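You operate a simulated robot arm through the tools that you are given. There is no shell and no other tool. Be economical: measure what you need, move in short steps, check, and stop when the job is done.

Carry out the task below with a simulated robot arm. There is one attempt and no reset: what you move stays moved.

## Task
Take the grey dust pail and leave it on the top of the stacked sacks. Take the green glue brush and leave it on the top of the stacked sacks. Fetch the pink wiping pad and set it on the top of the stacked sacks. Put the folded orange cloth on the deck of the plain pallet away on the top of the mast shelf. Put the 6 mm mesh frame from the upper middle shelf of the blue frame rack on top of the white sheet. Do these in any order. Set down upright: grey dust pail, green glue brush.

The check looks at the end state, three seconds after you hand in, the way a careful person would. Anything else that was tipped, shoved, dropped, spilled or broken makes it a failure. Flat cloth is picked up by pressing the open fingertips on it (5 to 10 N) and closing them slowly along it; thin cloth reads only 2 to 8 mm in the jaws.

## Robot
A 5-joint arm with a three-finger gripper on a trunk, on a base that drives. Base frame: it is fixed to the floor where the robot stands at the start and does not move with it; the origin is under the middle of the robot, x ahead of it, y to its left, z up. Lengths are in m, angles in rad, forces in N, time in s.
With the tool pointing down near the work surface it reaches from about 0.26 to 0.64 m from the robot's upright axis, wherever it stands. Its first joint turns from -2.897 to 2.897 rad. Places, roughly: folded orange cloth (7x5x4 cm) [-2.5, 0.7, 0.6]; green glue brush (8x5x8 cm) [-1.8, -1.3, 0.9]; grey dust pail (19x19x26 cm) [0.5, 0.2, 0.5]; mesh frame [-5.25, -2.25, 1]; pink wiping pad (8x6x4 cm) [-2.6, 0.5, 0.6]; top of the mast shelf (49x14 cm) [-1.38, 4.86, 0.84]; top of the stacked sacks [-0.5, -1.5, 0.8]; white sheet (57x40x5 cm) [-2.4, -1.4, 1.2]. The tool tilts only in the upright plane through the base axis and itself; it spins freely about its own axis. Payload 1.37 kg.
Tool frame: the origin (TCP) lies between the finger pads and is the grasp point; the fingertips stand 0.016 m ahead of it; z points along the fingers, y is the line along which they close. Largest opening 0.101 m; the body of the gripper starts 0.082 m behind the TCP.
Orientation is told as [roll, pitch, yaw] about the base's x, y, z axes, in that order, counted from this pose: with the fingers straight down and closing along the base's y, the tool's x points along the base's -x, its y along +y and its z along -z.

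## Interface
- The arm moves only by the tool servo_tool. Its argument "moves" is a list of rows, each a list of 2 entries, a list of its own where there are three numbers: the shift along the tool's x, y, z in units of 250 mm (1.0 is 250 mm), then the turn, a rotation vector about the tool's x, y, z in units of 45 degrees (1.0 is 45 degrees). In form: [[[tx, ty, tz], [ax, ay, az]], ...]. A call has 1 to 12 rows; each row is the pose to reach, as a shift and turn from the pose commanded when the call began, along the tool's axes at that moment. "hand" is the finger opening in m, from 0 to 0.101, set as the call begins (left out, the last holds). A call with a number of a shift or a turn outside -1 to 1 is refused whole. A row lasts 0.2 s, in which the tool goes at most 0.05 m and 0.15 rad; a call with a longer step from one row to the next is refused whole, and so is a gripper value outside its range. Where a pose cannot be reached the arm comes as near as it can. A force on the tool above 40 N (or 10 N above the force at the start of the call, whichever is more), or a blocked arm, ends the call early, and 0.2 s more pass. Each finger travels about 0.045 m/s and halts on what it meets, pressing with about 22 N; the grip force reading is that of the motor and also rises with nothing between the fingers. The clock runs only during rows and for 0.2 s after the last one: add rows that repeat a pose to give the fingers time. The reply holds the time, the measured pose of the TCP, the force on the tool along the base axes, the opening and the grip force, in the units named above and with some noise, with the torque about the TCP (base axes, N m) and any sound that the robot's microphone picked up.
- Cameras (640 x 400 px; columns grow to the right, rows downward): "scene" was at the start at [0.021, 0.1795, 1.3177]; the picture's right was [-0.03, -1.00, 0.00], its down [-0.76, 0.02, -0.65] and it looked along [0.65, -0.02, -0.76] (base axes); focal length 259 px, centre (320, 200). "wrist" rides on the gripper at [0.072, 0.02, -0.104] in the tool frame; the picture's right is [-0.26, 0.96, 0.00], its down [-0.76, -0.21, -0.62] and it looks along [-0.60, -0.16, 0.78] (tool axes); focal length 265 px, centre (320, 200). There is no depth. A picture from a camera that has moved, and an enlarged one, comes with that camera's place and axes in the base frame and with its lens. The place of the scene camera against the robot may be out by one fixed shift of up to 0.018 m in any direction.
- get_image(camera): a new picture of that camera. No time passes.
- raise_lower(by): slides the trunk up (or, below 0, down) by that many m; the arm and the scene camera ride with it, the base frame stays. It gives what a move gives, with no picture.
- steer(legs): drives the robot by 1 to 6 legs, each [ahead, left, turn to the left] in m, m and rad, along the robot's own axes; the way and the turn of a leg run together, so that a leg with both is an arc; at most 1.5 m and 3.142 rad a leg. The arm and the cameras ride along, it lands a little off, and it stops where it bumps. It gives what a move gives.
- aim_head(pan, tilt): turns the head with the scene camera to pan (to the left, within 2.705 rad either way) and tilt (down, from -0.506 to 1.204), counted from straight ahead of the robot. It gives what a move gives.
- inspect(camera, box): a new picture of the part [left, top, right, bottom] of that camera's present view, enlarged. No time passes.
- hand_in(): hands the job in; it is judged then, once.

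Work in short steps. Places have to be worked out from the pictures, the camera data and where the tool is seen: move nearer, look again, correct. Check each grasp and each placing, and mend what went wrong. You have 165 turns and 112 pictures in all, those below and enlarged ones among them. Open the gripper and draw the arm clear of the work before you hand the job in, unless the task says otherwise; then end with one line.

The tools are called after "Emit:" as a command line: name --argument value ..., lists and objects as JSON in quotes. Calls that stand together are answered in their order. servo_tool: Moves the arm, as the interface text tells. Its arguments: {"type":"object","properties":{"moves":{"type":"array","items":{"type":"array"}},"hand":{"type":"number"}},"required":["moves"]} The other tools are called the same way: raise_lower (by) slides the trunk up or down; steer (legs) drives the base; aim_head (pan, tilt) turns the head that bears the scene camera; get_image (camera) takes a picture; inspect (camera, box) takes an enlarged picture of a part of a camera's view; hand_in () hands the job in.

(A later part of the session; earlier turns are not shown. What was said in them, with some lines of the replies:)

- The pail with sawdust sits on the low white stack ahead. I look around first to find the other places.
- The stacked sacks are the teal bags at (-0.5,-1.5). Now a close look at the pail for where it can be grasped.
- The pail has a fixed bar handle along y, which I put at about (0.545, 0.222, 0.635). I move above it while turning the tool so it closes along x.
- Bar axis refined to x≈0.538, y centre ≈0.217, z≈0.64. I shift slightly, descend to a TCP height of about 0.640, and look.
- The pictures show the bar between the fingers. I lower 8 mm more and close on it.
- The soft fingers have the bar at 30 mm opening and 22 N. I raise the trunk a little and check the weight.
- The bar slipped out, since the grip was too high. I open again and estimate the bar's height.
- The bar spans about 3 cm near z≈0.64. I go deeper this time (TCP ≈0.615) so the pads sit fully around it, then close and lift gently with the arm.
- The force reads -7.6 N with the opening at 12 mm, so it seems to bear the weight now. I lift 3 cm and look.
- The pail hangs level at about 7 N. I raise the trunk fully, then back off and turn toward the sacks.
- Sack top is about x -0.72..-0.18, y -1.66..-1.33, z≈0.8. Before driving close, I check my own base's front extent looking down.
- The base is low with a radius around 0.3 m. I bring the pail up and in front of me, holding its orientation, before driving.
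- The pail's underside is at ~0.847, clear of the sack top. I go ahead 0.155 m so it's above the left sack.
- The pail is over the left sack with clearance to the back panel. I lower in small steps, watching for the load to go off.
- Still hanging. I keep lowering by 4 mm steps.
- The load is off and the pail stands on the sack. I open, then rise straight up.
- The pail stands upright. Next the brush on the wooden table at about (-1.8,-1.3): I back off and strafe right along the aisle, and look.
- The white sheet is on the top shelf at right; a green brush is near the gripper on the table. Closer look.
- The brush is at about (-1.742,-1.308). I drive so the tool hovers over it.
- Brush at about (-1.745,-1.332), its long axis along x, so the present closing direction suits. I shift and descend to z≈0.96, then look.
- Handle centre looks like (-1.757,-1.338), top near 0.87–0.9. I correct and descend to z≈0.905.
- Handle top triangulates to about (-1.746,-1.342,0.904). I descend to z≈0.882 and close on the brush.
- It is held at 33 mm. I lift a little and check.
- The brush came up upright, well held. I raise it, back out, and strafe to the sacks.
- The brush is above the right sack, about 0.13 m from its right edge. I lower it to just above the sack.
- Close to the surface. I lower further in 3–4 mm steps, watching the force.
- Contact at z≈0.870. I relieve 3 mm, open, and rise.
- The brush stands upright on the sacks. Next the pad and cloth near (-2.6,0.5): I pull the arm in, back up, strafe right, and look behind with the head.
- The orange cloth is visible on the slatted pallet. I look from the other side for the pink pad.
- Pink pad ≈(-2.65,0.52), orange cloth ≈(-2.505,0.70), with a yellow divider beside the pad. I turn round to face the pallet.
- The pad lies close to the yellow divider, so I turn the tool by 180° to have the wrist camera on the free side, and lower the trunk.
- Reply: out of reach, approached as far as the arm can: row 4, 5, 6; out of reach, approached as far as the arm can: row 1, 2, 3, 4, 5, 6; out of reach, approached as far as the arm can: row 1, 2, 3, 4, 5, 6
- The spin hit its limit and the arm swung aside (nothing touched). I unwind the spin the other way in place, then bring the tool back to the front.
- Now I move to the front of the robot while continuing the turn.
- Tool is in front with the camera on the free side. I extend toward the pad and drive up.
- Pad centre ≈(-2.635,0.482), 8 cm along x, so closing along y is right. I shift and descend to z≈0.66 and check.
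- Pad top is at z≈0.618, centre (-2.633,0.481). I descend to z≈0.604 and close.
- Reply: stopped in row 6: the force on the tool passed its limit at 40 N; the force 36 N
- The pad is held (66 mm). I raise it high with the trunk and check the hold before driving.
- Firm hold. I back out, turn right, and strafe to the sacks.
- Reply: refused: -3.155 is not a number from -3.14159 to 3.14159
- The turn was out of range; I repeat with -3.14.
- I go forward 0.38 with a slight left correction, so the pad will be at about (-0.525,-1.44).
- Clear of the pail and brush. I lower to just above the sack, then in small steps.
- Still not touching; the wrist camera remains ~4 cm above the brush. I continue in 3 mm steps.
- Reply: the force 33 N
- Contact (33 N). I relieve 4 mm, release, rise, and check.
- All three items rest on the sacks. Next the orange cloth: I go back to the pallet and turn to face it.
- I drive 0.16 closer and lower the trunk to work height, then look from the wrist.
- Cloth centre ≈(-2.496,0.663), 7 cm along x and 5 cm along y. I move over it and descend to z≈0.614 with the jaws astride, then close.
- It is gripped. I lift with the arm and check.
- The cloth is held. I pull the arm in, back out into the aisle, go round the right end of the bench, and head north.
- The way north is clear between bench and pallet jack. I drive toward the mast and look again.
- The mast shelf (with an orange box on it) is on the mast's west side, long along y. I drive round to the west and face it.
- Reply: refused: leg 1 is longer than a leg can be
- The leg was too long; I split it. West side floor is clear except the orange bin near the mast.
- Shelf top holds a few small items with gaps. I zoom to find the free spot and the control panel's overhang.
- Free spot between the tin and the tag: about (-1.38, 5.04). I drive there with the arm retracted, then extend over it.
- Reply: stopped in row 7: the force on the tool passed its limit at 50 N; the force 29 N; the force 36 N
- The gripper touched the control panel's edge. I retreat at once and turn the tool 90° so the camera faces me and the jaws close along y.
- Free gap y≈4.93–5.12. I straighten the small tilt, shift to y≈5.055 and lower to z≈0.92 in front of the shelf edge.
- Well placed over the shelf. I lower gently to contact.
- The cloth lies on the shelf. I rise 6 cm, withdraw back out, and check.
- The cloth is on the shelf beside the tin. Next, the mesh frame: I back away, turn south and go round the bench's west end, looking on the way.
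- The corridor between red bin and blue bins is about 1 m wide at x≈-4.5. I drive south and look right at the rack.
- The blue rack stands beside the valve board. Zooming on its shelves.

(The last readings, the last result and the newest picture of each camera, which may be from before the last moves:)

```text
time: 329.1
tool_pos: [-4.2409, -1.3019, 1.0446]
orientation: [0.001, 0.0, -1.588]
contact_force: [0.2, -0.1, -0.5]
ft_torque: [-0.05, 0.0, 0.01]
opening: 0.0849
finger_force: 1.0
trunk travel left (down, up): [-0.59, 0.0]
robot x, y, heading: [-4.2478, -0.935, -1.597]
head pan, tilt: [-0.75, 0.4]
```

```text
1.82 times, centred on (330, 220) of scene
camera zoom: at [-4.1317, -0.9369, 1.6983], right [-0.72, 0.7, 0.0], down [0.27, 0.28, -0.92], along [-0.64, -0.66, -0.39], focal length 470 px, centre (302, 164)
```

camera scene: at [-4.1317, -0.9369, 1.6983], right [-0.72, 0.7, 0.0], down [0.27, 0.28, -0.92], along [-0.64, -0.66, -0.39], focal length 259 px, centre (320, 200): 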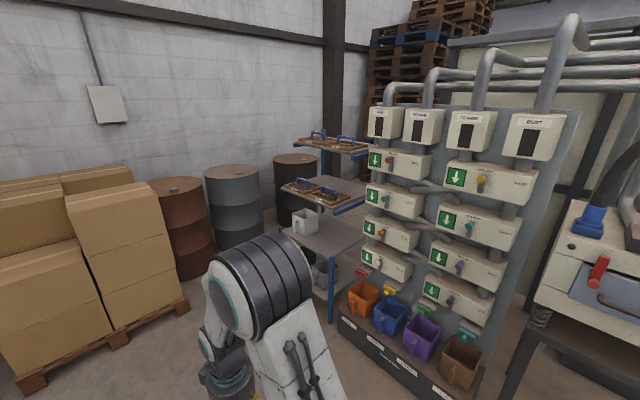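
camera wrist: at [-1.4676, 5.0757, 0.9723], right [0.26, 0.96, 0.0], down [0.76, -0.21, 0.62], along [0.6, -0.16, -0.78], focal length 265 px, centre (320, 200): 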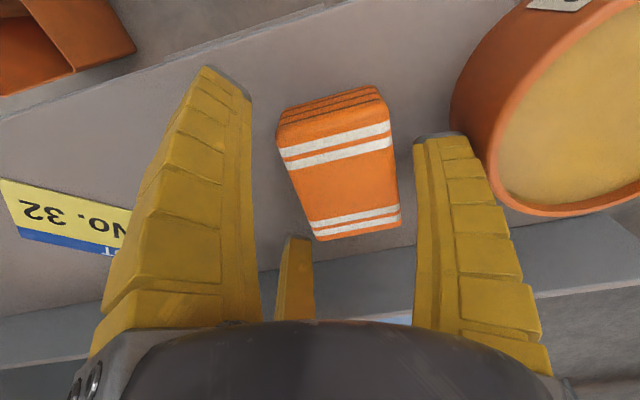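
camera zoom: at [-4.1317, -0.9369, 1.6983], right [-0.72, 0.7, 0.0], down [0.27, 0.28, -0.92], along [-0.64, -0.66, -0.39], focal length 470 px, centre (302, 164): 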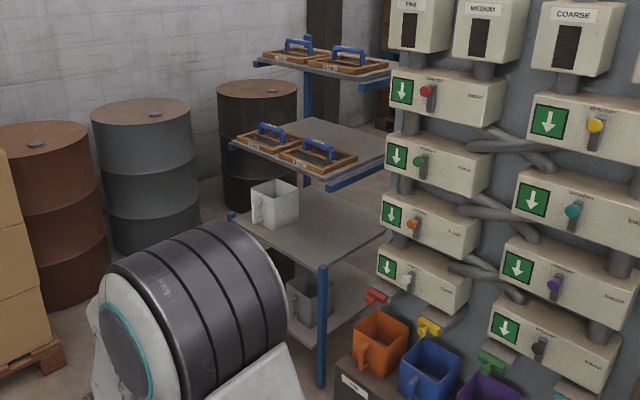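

The upper middle shelf (z≈1) carries two frames with blue handles. I turn to face the rack (west), move in front of it and read the labels.

Emit:
steer --legs '[[0, 0, -1.545], [0, 1.3, 0]]'

Emit:
raise_lower --by -0.2

Emit:
aim_head --pan 0.0 --tilt 0.35

Emit:
get_image --camera "scene"

```text
time: 339.4
tool_pos: [-4.6066, -2.2434, 1.0436]
orientation: [0.0, 0.002, -3.126]
contact_force: [-1.2, 1.0, -0.7]
ft_torque: [0.02, 0.0, 0.01]
opening: 0.0849
finger_force: 1.7
trunk travel left (down, up): [-0.59, 0.0]
robot x, y, heading: [-4.2382, -2.2257, -3.126]
head pan, tilt: [-0.75, 0.4]
```

```text
time: 341.6
tool_pos: [-4.606, -2.2423, 0.8431]
orientation: [0.001, 0.002, -3.123]
contact_force: [0.1, -0.7, -0.2]
ft_torque: [0.0, 0.01, 0.01]
opening: 0.0847
finger_force: 1.1
trunk travel left (down, up): [-0.39, 0.2]
robot x, y, heading: [-4.2374, -2.2243, -3.127]
head pan, tilt: [-0.75, 0.4]
```

```text
time: 342.7
tool_pos: [-4.6066, -2.2435, 0.8433]
orientation: [-0.001, 0.0, -3.125]
contact_force: [0.0, -0.1, 0.5]
ft_torque: [0.02, 0.01, -0.03]
opening: 0.0848
finger_force: 1.0
trunk travel left (down, up): [-0.39, 0.2]
robot x, y, heading: [-4.2371, -2.2244, -3.126]
head pan, tilt: [0.0, 0.351]
```

```text
27 pictures are left
camera scene: at [-4.2638, -2.3933, 1.5028], right [-0.01, 1.0, 0.0], down [0.34, 0.0, -0.94], along [-0.94, -0.01, -0.34], focal length 259 px, centre (320, 200)
```

scene: 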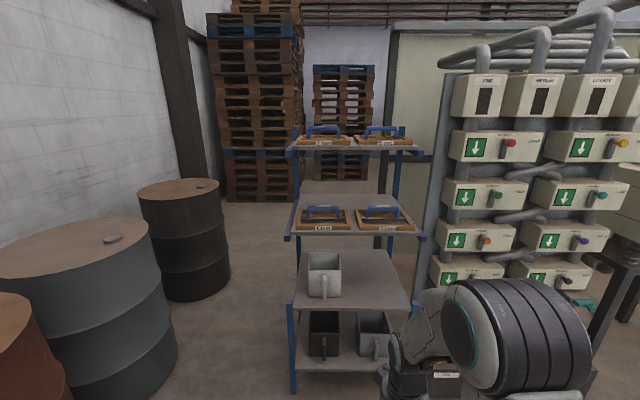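

Emit:
inspect --camera "scene" --box '[280, 110, 430, 250]'

Emit:
inspect --camera "scene" --box '[288, 195, 428, 250]'

```text
2.86 times, centred on (355, 180) of scene
camera zoom: at [-4.2638, -2.3933, 1.5028], right [-0.01, 1.0, 0.0], down [0.34, 0.0, -0.94], along [-0.94, -0.01, -0.34], focal length 739 px, centre (220, 257)
```

zoom: 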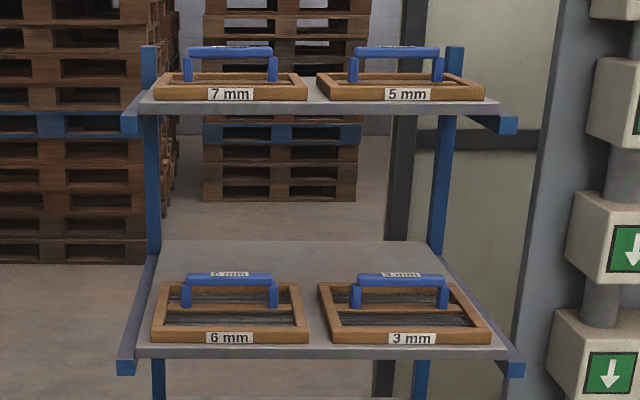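

```text
4.57 times, centred on (358, 222) of scene
camera zoom: at [-4.2638, -2.3933, 1.5028], right [-0.01, 1.0, 0.0], down [0.34, 0.0, -0.94], along [-0.94, -0.01, -0.34], focal length 1183 px, centre (146, 97)
```

zoom: 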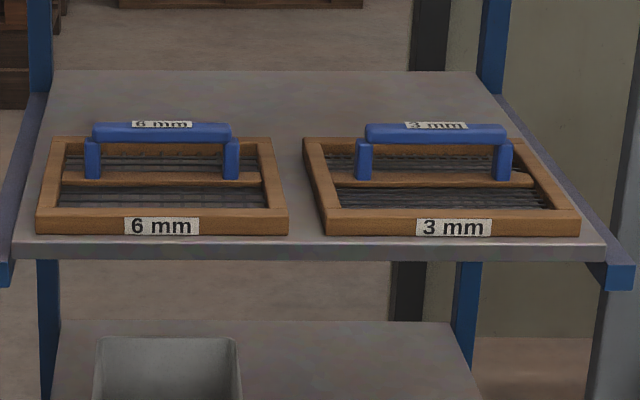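

The 6 mm frame is the left one on the upper middle shelf; handle ≈(-5.355,-2.388,1.07), and the top shelf is set back a bit. I raise, turn the tool 90°, tilt it 20° so its upper part leans back toward me, and close in.

Emit:
raise_lower --by 0.2

Emit:
servo_tool --moves '[[[0, 0, 0], [0, 0, 0.18]], [[0, 0, 0], [0, 0, 0.36]], [[0, 0, 0], [0, 0, 0.54]], [[0, 0, 0], [0, 0, 0.72]], [[0, 0, 0], [0, 0, 0.9]], [[0, 0, 0], [0, 0, 1]]]' --hand 0.1

Emit:
servo_tool --moves '[[[0, 0, 0], [0, 0, 0.18]], [[0, 0, 0], [0, 0, 0.36]], [[0, 0, 0], [0, 0, 0.54]], [[0, 0, 0], [0, 0, 0.72]], [[0, 0, 0], [0, 0, 0.9]], [[0, 0, 0], [0, 0, 1]]]'

Emit:
servo_tool --moves '[[[0, 0.1, -0.1], [-0.11, 0, 0]], [[0, 0.2, -0.2], [-0.22, 0, 0]], [[0, 0.3, -0.3], [-0.33, 0, 0]], [[0, 0.4, -0.4], [-0.446, 0, 0]], [[0, 0.4, -0.4], [-0.446, 0, 0]]]'

Emit:
steer --legs '[[0, 0.14, -0.015], [0.47, 0, 0]]'

Emit:
aim_head --pan 0.0 --tilt 0.6

Emit:
get_image --camera "scene"

Emit:
get_image --camera "wrist"

```text
time: 344.8
tool_pos: [-4.6074, -2.243, 1.0438]
orientation: [0.001, 0.0, -3.124]
contact_force: [0.3, 0.0, -0.1]
ft_torque: [-0.03, 0.01, 0.0]
opening: 0.085
finger_force: 1.7
trunk travel left (down, up): [-0.59, 0.0]
robot x, y, heading: [-4.2408, -2.2233, -3.131]
head pan, tilt: [0.0, 0.351]
```

```text
time: 346.2
tool_pos: [-4.6067, -2.2431, 1.0432]
orientation: [0.001, 0.0, 2.372]
contact_force: [-0.1, 0.1, 0.6]
ft_torque: [-0.01, 0.01, 0.0]
opening: 0.0999
finger_force: 0.0
trunk travel left (down, up): [-0.59, 0.0]
robot x, y, heading: [-4.2358, -2.2186, -3.131]
head pan, tilt: [0.0, 0.351]
```

```text
time: 347.6
tool_pos: [-4.6072, -2.242, 1.0449]
orientation: [0.0, 0.0, 1.587]
contact_force: [0.1, -0.3, -0.2]
ft_torque: [0.01, -0.01, 0.05]
opening: 0.1
finger_force: 0.0
trunk travel left (down, up): [-0.59, 0.0]
robot x, y, heading: [-4.2348, -2.2247, -3.129]
head pan, tilt: [0.0, 0.351]
```

```text
time: 348.8
tool_pos: [-4.7061, -2.2434, 1.1436]
orientation: [0.352, 0.008, 1.591]
contact_force: [0.4, 0.0, 0.7]
ft_torque: [0.01, -0.02, -0.03]
opening: 0.0999
finger_force: 0.1
trunk travel left (down, up): [-0.59, 0.0]
robot x, y, heading: [-4.2359, -2.2271, -3.129]
head pan, tilt: [0.0, 0.351]
```

```text
time: 352.6
tool_pos: [-5.1712, -2.3766, 1.1422]
orientation: [0.35, 0.009, 1.578]
contact_force: [0.0, 0.0, -0.2]
ft_torque: [-0.01, -0.03, 0.0]
opening: 0.1
finger_force: 0.1
trunk travel left (down, up): [-0.59, 0.0]
robot x, y, heading: [-4.6983, -2.3662, 3.14]
head pan, tilt: [0.0, 0.351]
```

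```text
time: 353.3
tool_pos: [-5.1715, -2.3768, 1.143]
orientation: [0.349, 0.008, 1.578]
contact_force: [-0.1, 0.4, 0.7]
ft_torque: [0.01, -0.01, 0.02]
opening: 0.0999
finger_force: 0.0
trunk travel left (down, up): [-0.59, 0.0]
robot x, y, heading: [-4.7048, -2.3632, 3.141]
head pan, tilt: [0.0, 0.6]
```

```text
24 pictures are left
camera scene: at [-4.7268, -2.5318, 1.6801], right [0.0, 1.0, 0.0], down [0.56, 0.0, -0.83], along [-0.83, 0.0, -0.56], focal length 259 px, centre (320, 200)
```

scene: 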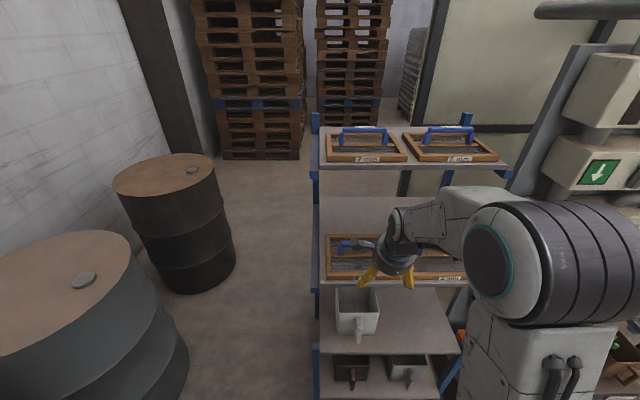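

```text
23 pictures are left
camera wrist: at [-5.154, -2.4468, 1.2477], right [-0.91, 0.26, 0.33], down [0.4, 0.76, 0.51], along [-0.12, 0.59, -0.8], focal length 265 px, centre (320, 200)
```

wrist: 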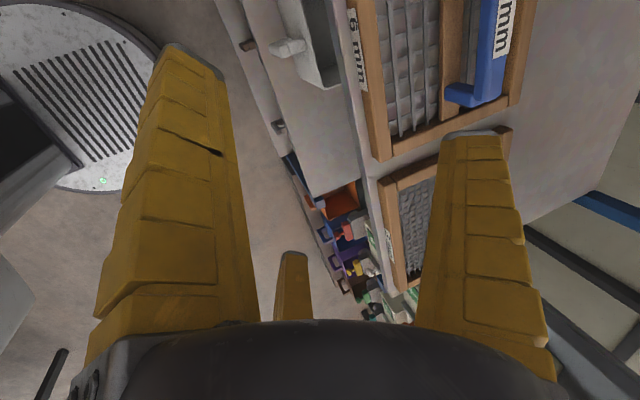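

Refined: handle bar at x≈-5.345, y centre ≈-2.41, bar top z≈1.075; frame x -5.27..-5.43. I drive 8 cm closer and move to a pre-grasp point along the tilted tool axis.

Emit:
steer --legs '[[0.08, 0, 0]]'

Emit:
servo_tool --moves '[[[0.05, 0.08, 0.06], [0, 0, 0]], [[0.1, 0.16, 0.12], [0, 0, 0]], [[0.132, 0.243, 0.174], [0, 0, 0]], [[0.132, 0.243, 0.174], [0, 0, 0]]]'

Emit:
get_image --camera "wrist"

Emit:
inspect --camera "scene" --box '[290, 130, 490, 290]'

```text
time: 354.4
tool_pos: [-5.2523, -2.3763, 1.1427]
orientation: [0.348, 0.009, 1.579]
contact_force: [0.4, 0.0, -1.2]
ft_torque: [-0.02, -0.05, 0.01]
opening: 0.0999
finger_force: 0.0
trunk travel left (down, up): [-0.59, 0.0]
robot x, y, heading: [-4.7824, -2.3578, 3.142]
head pan, tilt: [0.0, 0.6]
```

```text
time: 355.4
tool_pos: [-5.3223, -2.4044, 1.1229]
orientation: [0.346, 0.027, 1.584]
contact_force: [-0.9, -0.3, 0.3]
ft_torque: [-0.02, 0.02, 0.0]
opening: 0.1
finger_force: 0.1
out of reach, approached as far as the arm can: row 2, 3, 4
trunk travel left (down, up): [-0.59, 0.0]
robot x, y, heading: [-4.781, -2.3643, 3.138]
head pan, tilt: [0.0, 0.6]
```

```text
22 pictures are left
camera wrist: at [-5.3056, -2.4731, 1.2292], right [-0.91, 0.26, 0.32], down [0.4, 0.78, 0.49], along [-0.12, 0.58, -0.81], focal length 265 px, centre (320, 200)
```

wrist: 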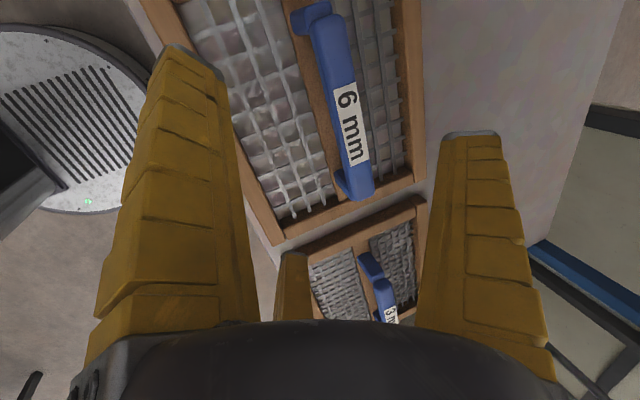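

```text
2.50 times, centred on (390, 210) of scene
camera zoom: at [-4.8061, -2.5314, 1.6801], right [0.0, 1.0, 0.0], down [0.56, 0.0, -0.83], along [-0.83, 0.0, -0.56], focal length 647 px, centre (145, 175)
```

zoom: 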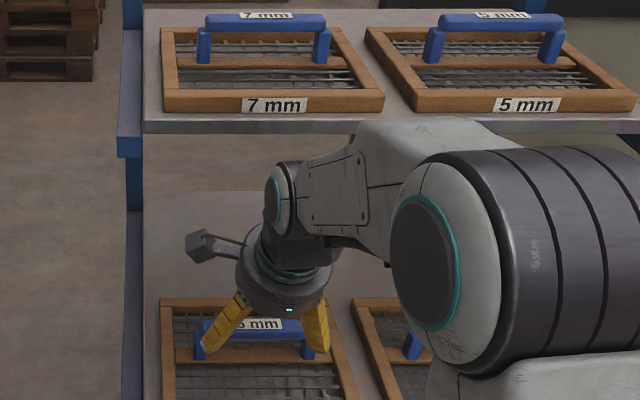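

Bar refined: x≈-5.363, y -2.466..-2.358, z≈1.055. I narrow the jaws to 75 mm and advance along the tool axis over the bar in steps.

Emit:
servo_tool --moves '[[[0, 0.02, 0.06], [0, 0, 0]], [[0, 0.04, 0.12], [0, 0, 0]], [[0, 0.06, 0.18], [0, 0, 0]], [[0, 0.066, 0.24], [0, 0, 0]], [[0, 0.066, 0.28], [0, 0, 0]], [[0, 0.066, 0.28], [0, 0, 0]]]' --hand 0.078

Emit:
get_image --camera "wrist"

Emit:
inspect --camera "scene" --box '[300, 190, 420, 290]'

```text
time: 356.8
tool_pos: [-5.3629, -2.4006, 1.0634]
orientation: [0.349, 0.023, 1.582]
contact_force: [-0.1, -0.4, -0.2]
ft_torque: [0.0, 0.01, -0.01]
opening: 0.0803
finger_force: 1.8
out of reach, approached as far as the arm can: row 1, 2, 3, 4, 5, 6
trunk travel left (down, up): [-0.59, 0.0]
robot x, y, heading: [-4.782, -2.3649, 3.145]
head pan, tilt: [0.0, 0.6]
```

```text
20 pictures are left
camera wrist: at [-5.3456, -2.4699, 1.1686], right [-0.91, 0.26, 0.32], down [0.4, 0.77, 0.5], along [-0.12, 0.58, -0.81], focal length 265 px, centre (320, 200)
```

wrist: 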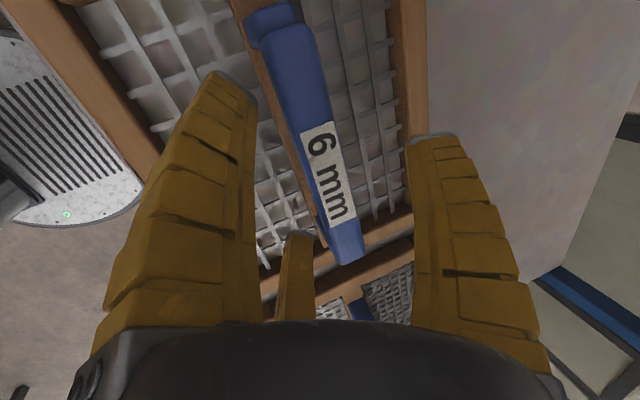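

```text
4.00 times, centred on (360, 240) of scene
camera zoom: at [-4.8066, -2.5317, 1.68], right [0.0, 1.0, 0.0], down [0.56, 0.0, -0.83], along [-0.83, 0.0, -0.56], focal length 1035 px, centre (160, 40)
```

zoom: 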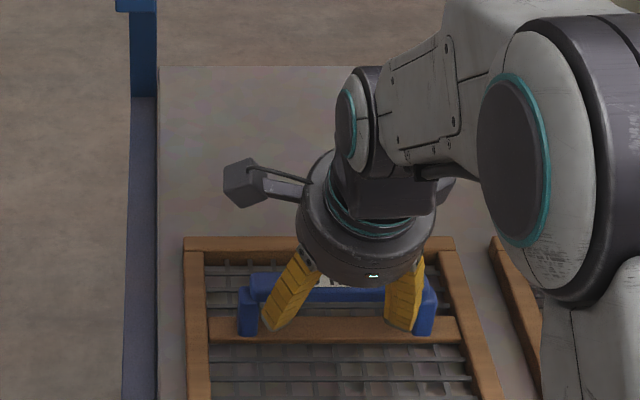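

The bar is between the fingers. I advance 17 mm more and close.

Emit:
servo_tool --moves '[[[0, 0, 0.03], [0, 0, 0]], [[0, 0, 0.06], [0, 0, 0]], [[0, 0, 0.085], [0, 0, 0]], [[0, 0, 0.085], [0, 0, 0]]]'

Emit:
servo_tool --moves '[[[0, 0, 0], [0, 0, 0]], [[0, 0, 0], [0, 0, 0]], [[0, 0, 0], [0, 0, 0]], [[0, 0, 0], [0, 0, 0]], [[0, 0, 0], [0, 0, 0]], [[0, 0, 0], [0, 0, 0]], [[0, 0, 0], [0, 0, 0]], [[0, 0, 0], [0, 0, 0]]]' --hand 0.0

Emit:
get_image --camera "wrist"

```text
time: 357.8
tool_pos: [-5.3701, -2.3983, 1.0428]
orientation: [0.348, 0.02, 1.582]
contact_force: [-0.3, 0.5, -0.3]
ft_torque: [0.0, -0.02, 0.01]
opening: 0.0803
finger_force: 2.2
trunk travel left (down, up): [-0.59, 0.0]
robot x, y, heading: [-4.7842, -2.3629, 3.14]
head pan, tilt: [0.0, 0.6]
```

```text
time: 359.6
tool_pos: [-5.3696, -2.3975, 1.0434]
orientation: [0.348, 0.021, 1.582]
contact_force: [0.4, 0.6, -0.3]
ft_torque: [0.03, -0.29, 0.02]
opening: 0.0359
finger_force: 21.9
trunk travel left (down, up): [-0.59, 0.0]
robot x, y, heading: [-4.7815, -2.3654, 3.142]
head pan, tilt: [0.0, 0.6]
```

```text
18 pictures are left
camera wrist: at [-5.3529, -2.4678, 1.1487], right [-0.91, 0.26, 0.32], down [0.4, 0.77, 0.5], along [-0.12, 0.58, -0.81], focal length 265 px, centre (320, 200)
```

wrist: 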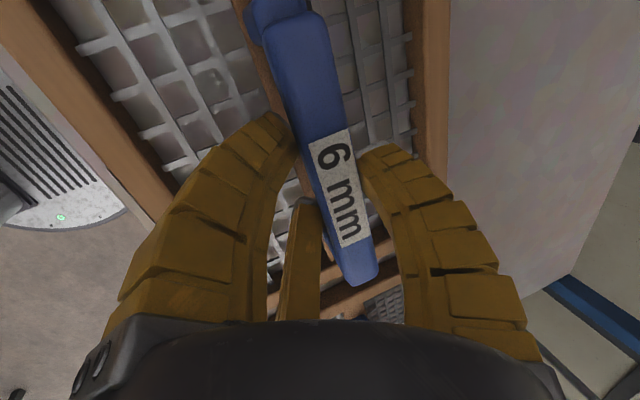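

Held at 36 mm. I lift straight up 2 cm and check.

Emit:
servo_tool --moves '[[[0, 0.009, -0.025], [0, 0, 0]], [[0, 0.018, -0.05], [0, 0, 0]], [[0, 0.027, -0.075], [0, 0, 0]], [[0, 0.027, -0.075], [0, 0, 0]]]'

Emit:
inspect --camera "scene" --box '[290, 170, 440, 290]'

```text
time: 360.6
tool_pos: [-5.3712, -2.399, 1.063]
orientation: [0.349, 0.021, 1.582]
contact_force: [-0.6, 0.1, -3.2]
ft_torque: [0.03, 0.01, 0.0]
opening: 0.0357
finger_force: 22.3
trunk travel left (down, up): [-0.59, 0.0]
robot x, y, heading: [-4.7832, -2.3628, 3.144]
head pan, tilt: [0.0, 0.6]
```

```text
3.33 times, centred on (365, 230) of scene
camera zoom: at [-4.8073, -2.5317, 1.68], right [0.0, 1.0, 0.0], down [0.57, 0.0, -0.82], along [-0.82, 0.0, -0.57], focal length 863 px, centre (170, 100)
```

zoom: 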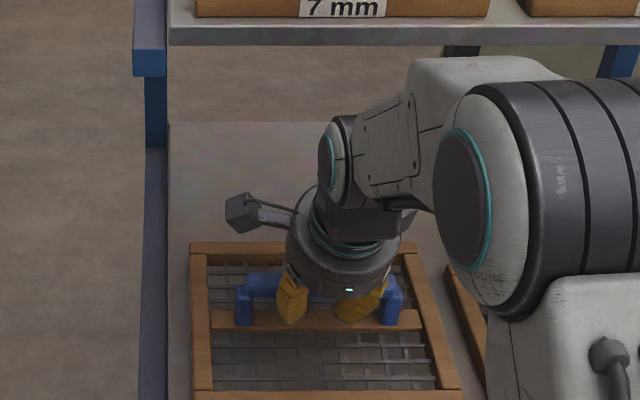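

The 6 mm frame is lifted (3.2 N). I raise 2 cm more, back out straight, then lift it high.

Emit:
servo_tool --moves '[[[0, 0.014, -0.038], [0, 0, 0]], [[0, 0.027, -0.075], [0, 0, 0]], [[0, 0.027, -0.075], [0, 0, 0]]]'

Emit:
steer --legs '[[-0.75, 0, 0]]'

Emit:
servo_tool --moves '[[[0, 0.04, -0.1], [0, 0, 0]], [[0, 0.08, -0.2], [0, 0, 0]], [[0, 0.12, -0.3], [0, 0, 0]], [[0, 0.16, -0.42], [0, 0, 0]], [[0, 0.2, -0.54], [0, 0, 0]], [[0, 0.24, -0.66], [0, 0, 0]], [[0, 0.27, -0.75], [0, 0, 0]], [[0, 0.27, -0.75], [0, 0, 0]]]'

Emit:
get_image --camera "scene"

```text
time: 361.4
tool_pos: [-5.3707, -2.3981, 1.0833]
orientation: [0.349, 0.022, 1.582]
contact_force: [0.8, 0.0, -3.1]
ft_torque: [-0.03, -0.07, 0.03]
opening: 0.0353
finger_force: 21.6
trunk travel left (down, up): [-0.59, 0.0]
robot x, y, heading: [-4.7805, -2.3592, 3.143]
head pan, tilt: [0.0, 0.6]
```

```text
time: 365.4
tool_pos: [-4.6198, -2.401, 1.0832]
orientation: [0.349, 0.022, 1.586]
contact_force: [0.5, 0.3, -3.2]
ft_torque: [0.01, -0.02, -0.01]
opening: 0.0346
finger_force: 22.1
trunk travel left (down, up): [-0.59, 0.0]
robot x, y, heading: [-4.0331, -2.3609, -3.139]
head pan, tilt: [0.0, 0.6]
```

```text
time: 367.2
tool_pos: [-4.6188, -2.3974, 1.2821]
orientation: [0.348, 0.016, 1.586]
contact_force: [0.2, -0.5, -3.6]
ft_torque: [-0.04, -0.05, -0.02]
opening: 0.0344
finger_force: 22.1
trunk travel left (down, up): [-0.59, 0.0]
robot x, y, heading: [-4.0319, -2.3587, -3.139]
head pan, tilt: [0.0, 0.6]
```

```text
16 pictures are left
camera scene: at [-4.0555, -2.5316, 1.68], right [0.0, 1.0, 0.0], down [0.57, 0.0, -0.82], along [-0.82, 0.0, -0.57], focal length 259 px, centre (320, 200)
```

scene: 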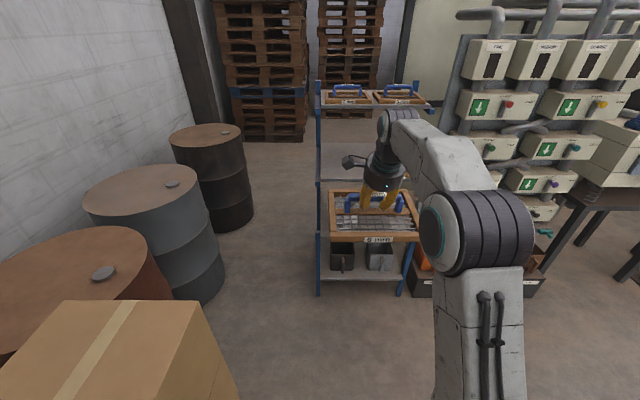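

Frame hangs level. I drive north to the aisle, turn south, and strafe toward the white sheet shelf.

Emit:
steer --legs '[[0, -1.0, 0], [0, -0.9, 0], [0, 0, 1.568], [0, 1.2, 0], [0, 0.37, 0]]'

Emit:
aim_head --pan 0.0 --tilt 0.6

Emit:
get_image --camera "scene"

```text
time: 388.2
tool_pos: [-2.419, -0.9973, 1.2812]
orientation: [0.348, 0.018, -3.093]
contact_force: [-0.4, -0.3, -3.6]
ft_torque: [0.07, 0.01, -0.03]
opening: 0.0319
finger_force: 21.5
trunk travel left (down, up): [-0.59, 0.0]
robot x, y, heading: [-2.4779, -0.4112, -1.536]
head pan, tilt: [0.0, 0.6]
```

```text
time: 388.9
tool_pos: [-2.42, -0.9984, 1.2809]
orientation: [0.346, 0.018, -3.091]
contact_force: [-1.0, 0.2, -3.4]
ft_torque: [0.08, -0.04, 0.01]
opening: 0.0318
finger_force: 22.0
trunk travel left (down, up): [-0.59, 0.0]
robot x, y, heading: [-2.476, -0.4111, -1.53]
head pan, tilt: [0.0, 0.6]
```

```text
15 pictures are left
camera scene: at [-2.2955, -0.4273, 1.68], right [-1.0, -0.04, 0.0], down [-0.02, 0.56, -0.82], along [0.03, -0.82, -0.57], focal length 259 px, centre (320, 200)
```

scene: 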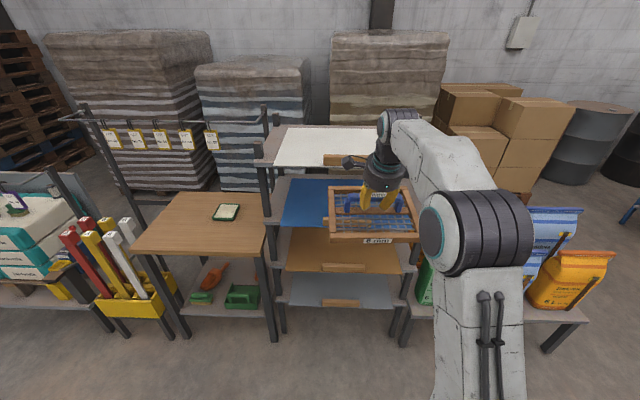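

I raise the frame further for clearance over the sheet, then check the height from the picture before moving in.

Emit:
servo_tool --moves '[[[0, 0.03, -0.08], [0, 0, 0]], [[0, 0.06, -0.16], [0, 0, 0]], [[0, 0.09, -0.24], [0, 0, 0]], [[0, 0.11, -0.3], [0, 0, 0]], [[0, 0.11, -0.3], [0, 0, 0]]]'

Emit:
steer --legs '[[0.2, 0.035, 0]]'

Emit:
get_image --camera "scene"

Emit:
get_image --camera "wrist"

```text
time: 390.1
tool_pos: [-2.4232, -0.9978, 1.3617]
orientation: [0.346, 0.017, -3.092]
contact_force: [-0.2, -0.3, -3.5]
ft_torque: [0.07, 0.03, 0.02]
opening: 0.0315
finger_force: 22.0
trunk travel left (down, up): [-0.59, 0.0]
robot x, y, heading: [-2.4714, -0.411, -1.535]
head pan, tilt: [0.0, 0.6]
```

```text
time: 391.7
tool_pos: [-2.3792, -1.1982, 1.362]
orientation: [0.348, 0.019, -3.09]
contact_force: [0.8, 0.0, -2.8]
ft_torque: [0.08, 0.0, 0.04]
opening: 0.0312
finger_force: 21.8
trunk travel left (down, up): [-0.59, 0.0]
robot x, y, heading: [-2.4317, -0.6096, -1.534]
head pan, tilt: [0.0, 0.6]
```

```text
14 pictures are left
camera scene: at [-2.253, -0.6276, 1.68], right [-1.0, -0.04, 0.0], down [-0.02, 0.57, -0.82], along [0.03, -0.82, -0.57], focal length 259 px, centre (320, 200)
```

scene: 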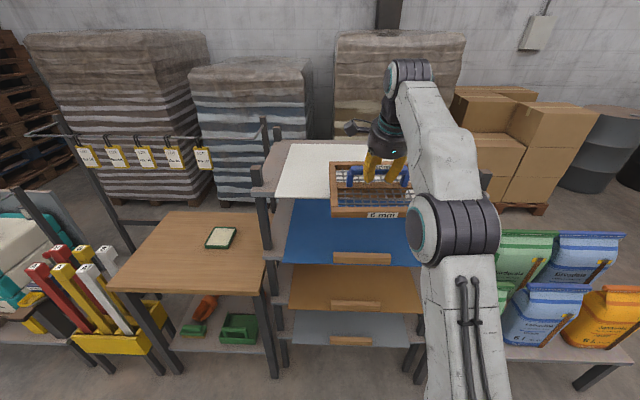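

```text
13 pictures are left
camera wrist: at [-2.3112, -1.1775, 1.4672], right [-0.23, -0.92, 0.32], down [-0.78, 0.37, 0.5], along [-0.58, -0.14, -0.8], focal length 265 px, centre (320, 200)
```

wrist: 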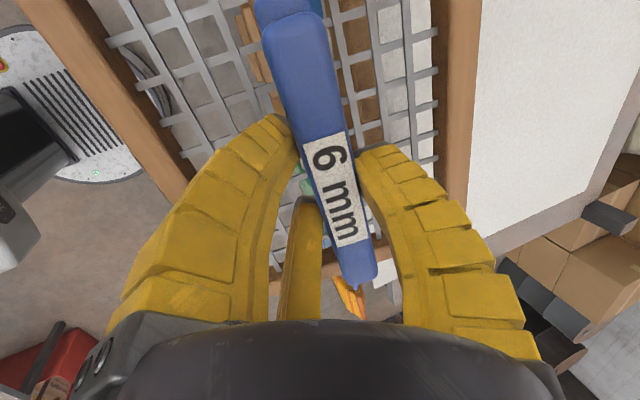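

Sheet top ≈1.217, front edge y≈-1.306, centre x≈-2.37. I drive in 0.26 m with ~8 cm clearance and extend slightly.

Emit:
steer --legs '[[0.26, 0, 0]]'

Emit:
servo_tool --moves '[[[0, 0.05, 0.018], [0, 0, 0]], [[0, 0.094, 0.034], [0, 0, 0]], [[0, 0.094, 0.034], [0, 0, 0]]]'

Emit:
get_image --camera "scene"

```text
time: 393.5
tool_pos: [-2.3728, -1.4547, 1.3617]
orientation: [0.348, 0.019, -3.095]
contact_force: [0.5, -0.6, -4.0]
ft_torque: [0.11, -0.05, 0.02]
opening: 0.0312
finger_force: 22.2
trunk travel left (down, up): [-0.59, 0.0]
robot x, y, heading: [-2.424, -0.8672, -1.535]
head pan, tilt: [0.0, 0.6]
```

```text
time: 394.3
tool_pos: [-2.371, -1.4691, 1.3574]
orientation: [0.347, 0.016, -3.095]
contact_force: [-0.1, 0.1, -3.5]
ft_torque: [0.05, 0.01, 0.0]
opening: 0.031
finger_force: 21.7
out of reach, approached as far as the arm can: row 2, 3
trunk travel left (down, up): [-0.59, 0.0]
robot x, y, heading: [-2.4242, -0.8676, -1.536]
head pan, tilt: [0.0, 0.6]
```

```text
12 pictures are left
camera scene: at [-2.2443, -0.8843, 1.68], right [-1.0, -0.03, 0.0], down [-0.02, 0.57, -0.82], along [0.03, -0.82, -0.57], focal length 259 px, centre (320, 200)
```

scene: 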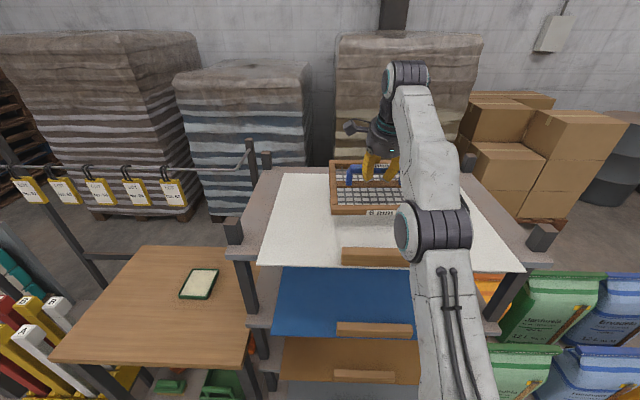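

Frame is over the sheet. I lower 6 cm straight down, then check.

Emit:
servo_tool --moves '[[[0, -0.02, 0.055], [0, 0, 0]], [[0, -0.04, 0.11], [0, 0, 0]], [[0, -0.06, 0.165], [0, 0, 0]], [[0, -0.082, 0.225], [0, 0, 0]], [[0, -0.082, 0.225], [0, 0, 0]]]'

Emit:
inspect --camera "scene" --box '[240, 140, 540, 290]'

```text
time: 395.5
tool_pos: [-2.3717, -1.4693, 1.3016]
orientation: [0.356, 0.017, -3.096]
contact_force: [1.1, -7.1, 13.9]
ft_torque: [-0.13, -0.02, -0.01]
opening: 0.0336
finger_force: 21.9
trunk travel left (down, up): [-0.59, 0.0]
robot x, y, heading: [-2.4257, -0.8711, -1.533]
head pan, tilt: [0.0, 0.6]
```

```text
2.13 times, centred on (390, 215) of scene
camera zoom: at [-2.2443, -0.8832, 1.6803], right [-1.0, -0.03, 0.0], down [-0.02, 0.56, -0.83], along [0.03, -0.82, -0.56], focal length 552 px, centre (171, 168)
```

zoom: 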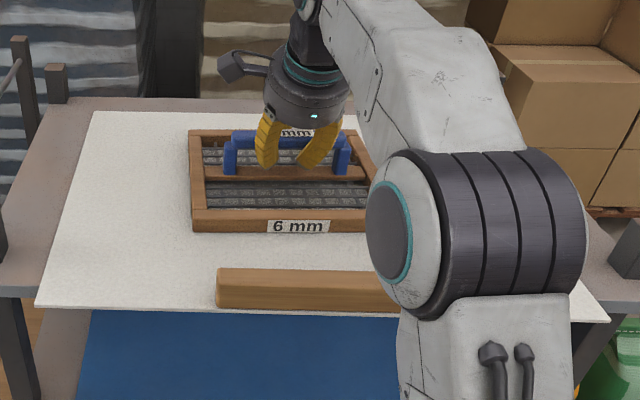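

The frame touches the sheet at 14 N. I relieve 2 mm, open, and withdraw along the tool axis.

Emit:
servo_tool --moves '[[[0, 0.003, -0.008], [0, 0, 0]], [[0, 0.003, -0.008], [0, 0, 0]]]'

Emit:
servo_tool --moves '[[[0, 0, 0], [0, 0, 0]], [[0, 0, 0], [0, 0, 0]], [[0, 0, 0], [0, 0, 0]], [[0, 0, 0], [0, 0, 0]], [[0, 0, 0], [0, 0, 0]]]' --hand 0.08

Emit:
get_image --camera "wrist"

```text
time: 396.1
tool_pos: [-2.3708, -1.4685, 1.302]
orientation: [0.346, 0.017, -3.093]
contact_force: [-1.3, -6.5, 9.5]
ft_torque: [-0.1, -0.01, -0.03]
opening: 0.0328
finger_force: 21.7
trunk travel left (down, up): [-0.59, 0.0]
robot x, y, heading: [-2.427, -0.8657, -1.535]
head pan, tilt: [0.0, 0.6]
```

```text
time: 397.3
tool_pos: [-2.3721, -1.4681, 1.3005]
orientation: [0.348, 0.017, -3.093]
contact_force: [0.6, 0.0, 1.4]
ft_torque: [-0.02, -0.03, -0.01]
opening: 0.0817
finger_force: 1.2
trunk travel left (down, up): [-0.59, 0.0]
robot x, y, heading: [-2.4244, -0.8682, -1.532]
head pan, tilt: [0.0, 0.6]
```

```text
10 pictures are left
camera wrist: at [-2.3021, -1.4475, 1.4061], right [-0.23, -0.92, 0.32], down [-0.78, 0.37, 0.5], along [-0.58, -0.14, -0.8], focal length 265 px, centre (320, 200)
```

wrist: 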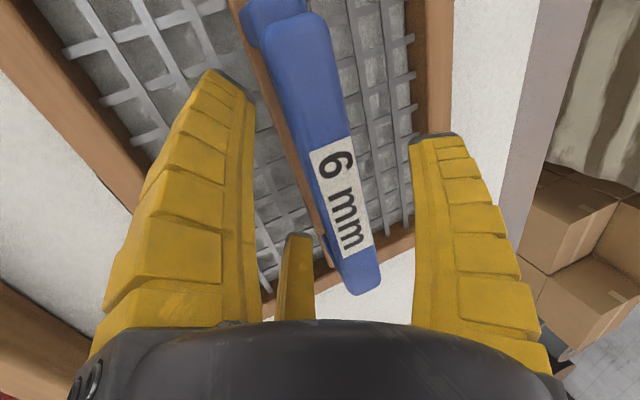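

Released cleanly with the frame flat on the sheet. I withdraw along the tool axis, then back away and check.

Emit:
servo_tool --moves '[[[0, 0, -0.06], [0, 0, 0]], [[0, 0, -0.14], [0, 0, 0]], [[0, 0, -0.24], [0, 0, 0]], [[0, 0, -0.36], [0, 0, 0]], [[0, 0, -0.44], [0, 0, 0]], [[0, 0, -0.44], [0, 0, 0]]]'

Emit:
steer --legs '[[-0.42, 0, 0]]'

Emit:
get_image --camera "scene"

```text
time: 398.7
tool_pos: [-2.3743, -1.4286, 1.4033]
orientation: [0.347, 0.019, -3.095]
contact_force: [0.0, -0.4, -0.7]
ft_torque: [0.0, 0.01, 0.03]
opening: 0.082
finger_force: 1.9
out of reach, approached as far as the arm can: row 5
trunk travel left (down, up): [-0.59, 0.0]
robot x, y, heading: [-2.4238, -0.8668, -1.537]
head pan, tilt: [0.0, 0.6]
```

```text
time: 401.3
tool_pos: [-2.3889, -1.0103, 1.4019]
orientation: [0.35, 0.016, -3.094]
contact_force: [-0.2, 0.5, 0.0]
ft_torque: [-0.06, 0.04, 0.0]
opening: 0.0824
finger_force: 1.6
trunk travel left (down, up): [-0.59, 0.0]
robot x, y, heading: [-2.4369, -0.4511, -1.538]
head pan, tilt: [0.0, 0.6]
```

```text
9 pictures are left
camera scene: at [-2.2588, -0.4649, 1.6801], right [-1.0, -0.04, 0.0], down [-0.02, 0.56, -0.83], along [0.03, -0.82, -0.56], focal length 259 px, centre (320, 200)
```

scene: 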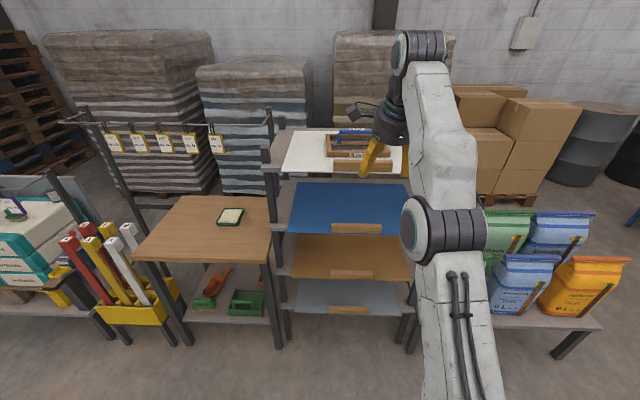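

The frame lies flat on the white sheet. One last look toward the sacks before handing in.

Emit:
aim_head --pan 0.75 --tilt 0.4

Emit:
inspect --camera "scene" --box '[200, 120, 420, 280]'

```text
time: 402.4
tool_pos: [-2.3891, -1.0115, 1.4032]
orientation: [0.347, 0.018, -3.094]
contact_force: [-0.1, 0.2, 0.5]
ft_torque: [0.0, 0.01, -0.01]
opening: 0.0821
finger_force: 1.4
trunk travel left (down, up): [-0.59, 0.0]
robot x, y, heading: [-2.439, -0.4496, -1.535]
head pan, tilt: [0.75, 0.4]
```

```text
2.50 times, centred on (310, 200) of scene
camera zoom: at [-2.1965, -0.4431, 1.6982], right [-0.71, -0.71, 0.0], down [-0.28, 0.28, -0.92], along [0.65, -0.65, -0.39], focal length 647 px, centre (345, 200)
```

zoom: 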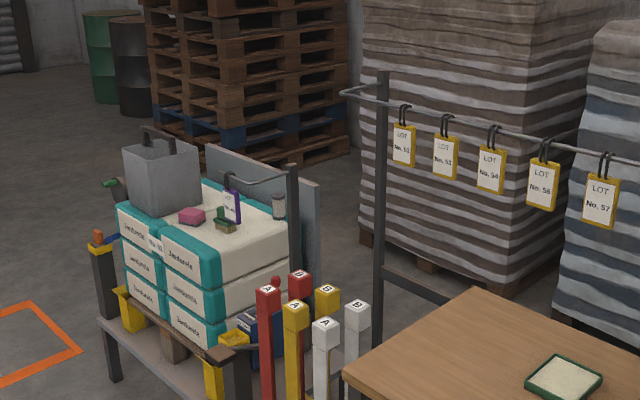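

Pail, pad and brush are all in place on the sacks, the gripper is open and the arm is clear. I hand in.

Emit:
hand_in

```text
The job is handed in.
```

All five items are in place: the pail, brush and pad are on the stacked sacks with the pail and brush upright, the orange cloth is on the mast shelf, and the 6 mm mesh frame is on the white sheet. The gripper briefly pressed the control panel above the mast shelf (about 50 N) while placing the cloth, and I saw nothing displaced there.
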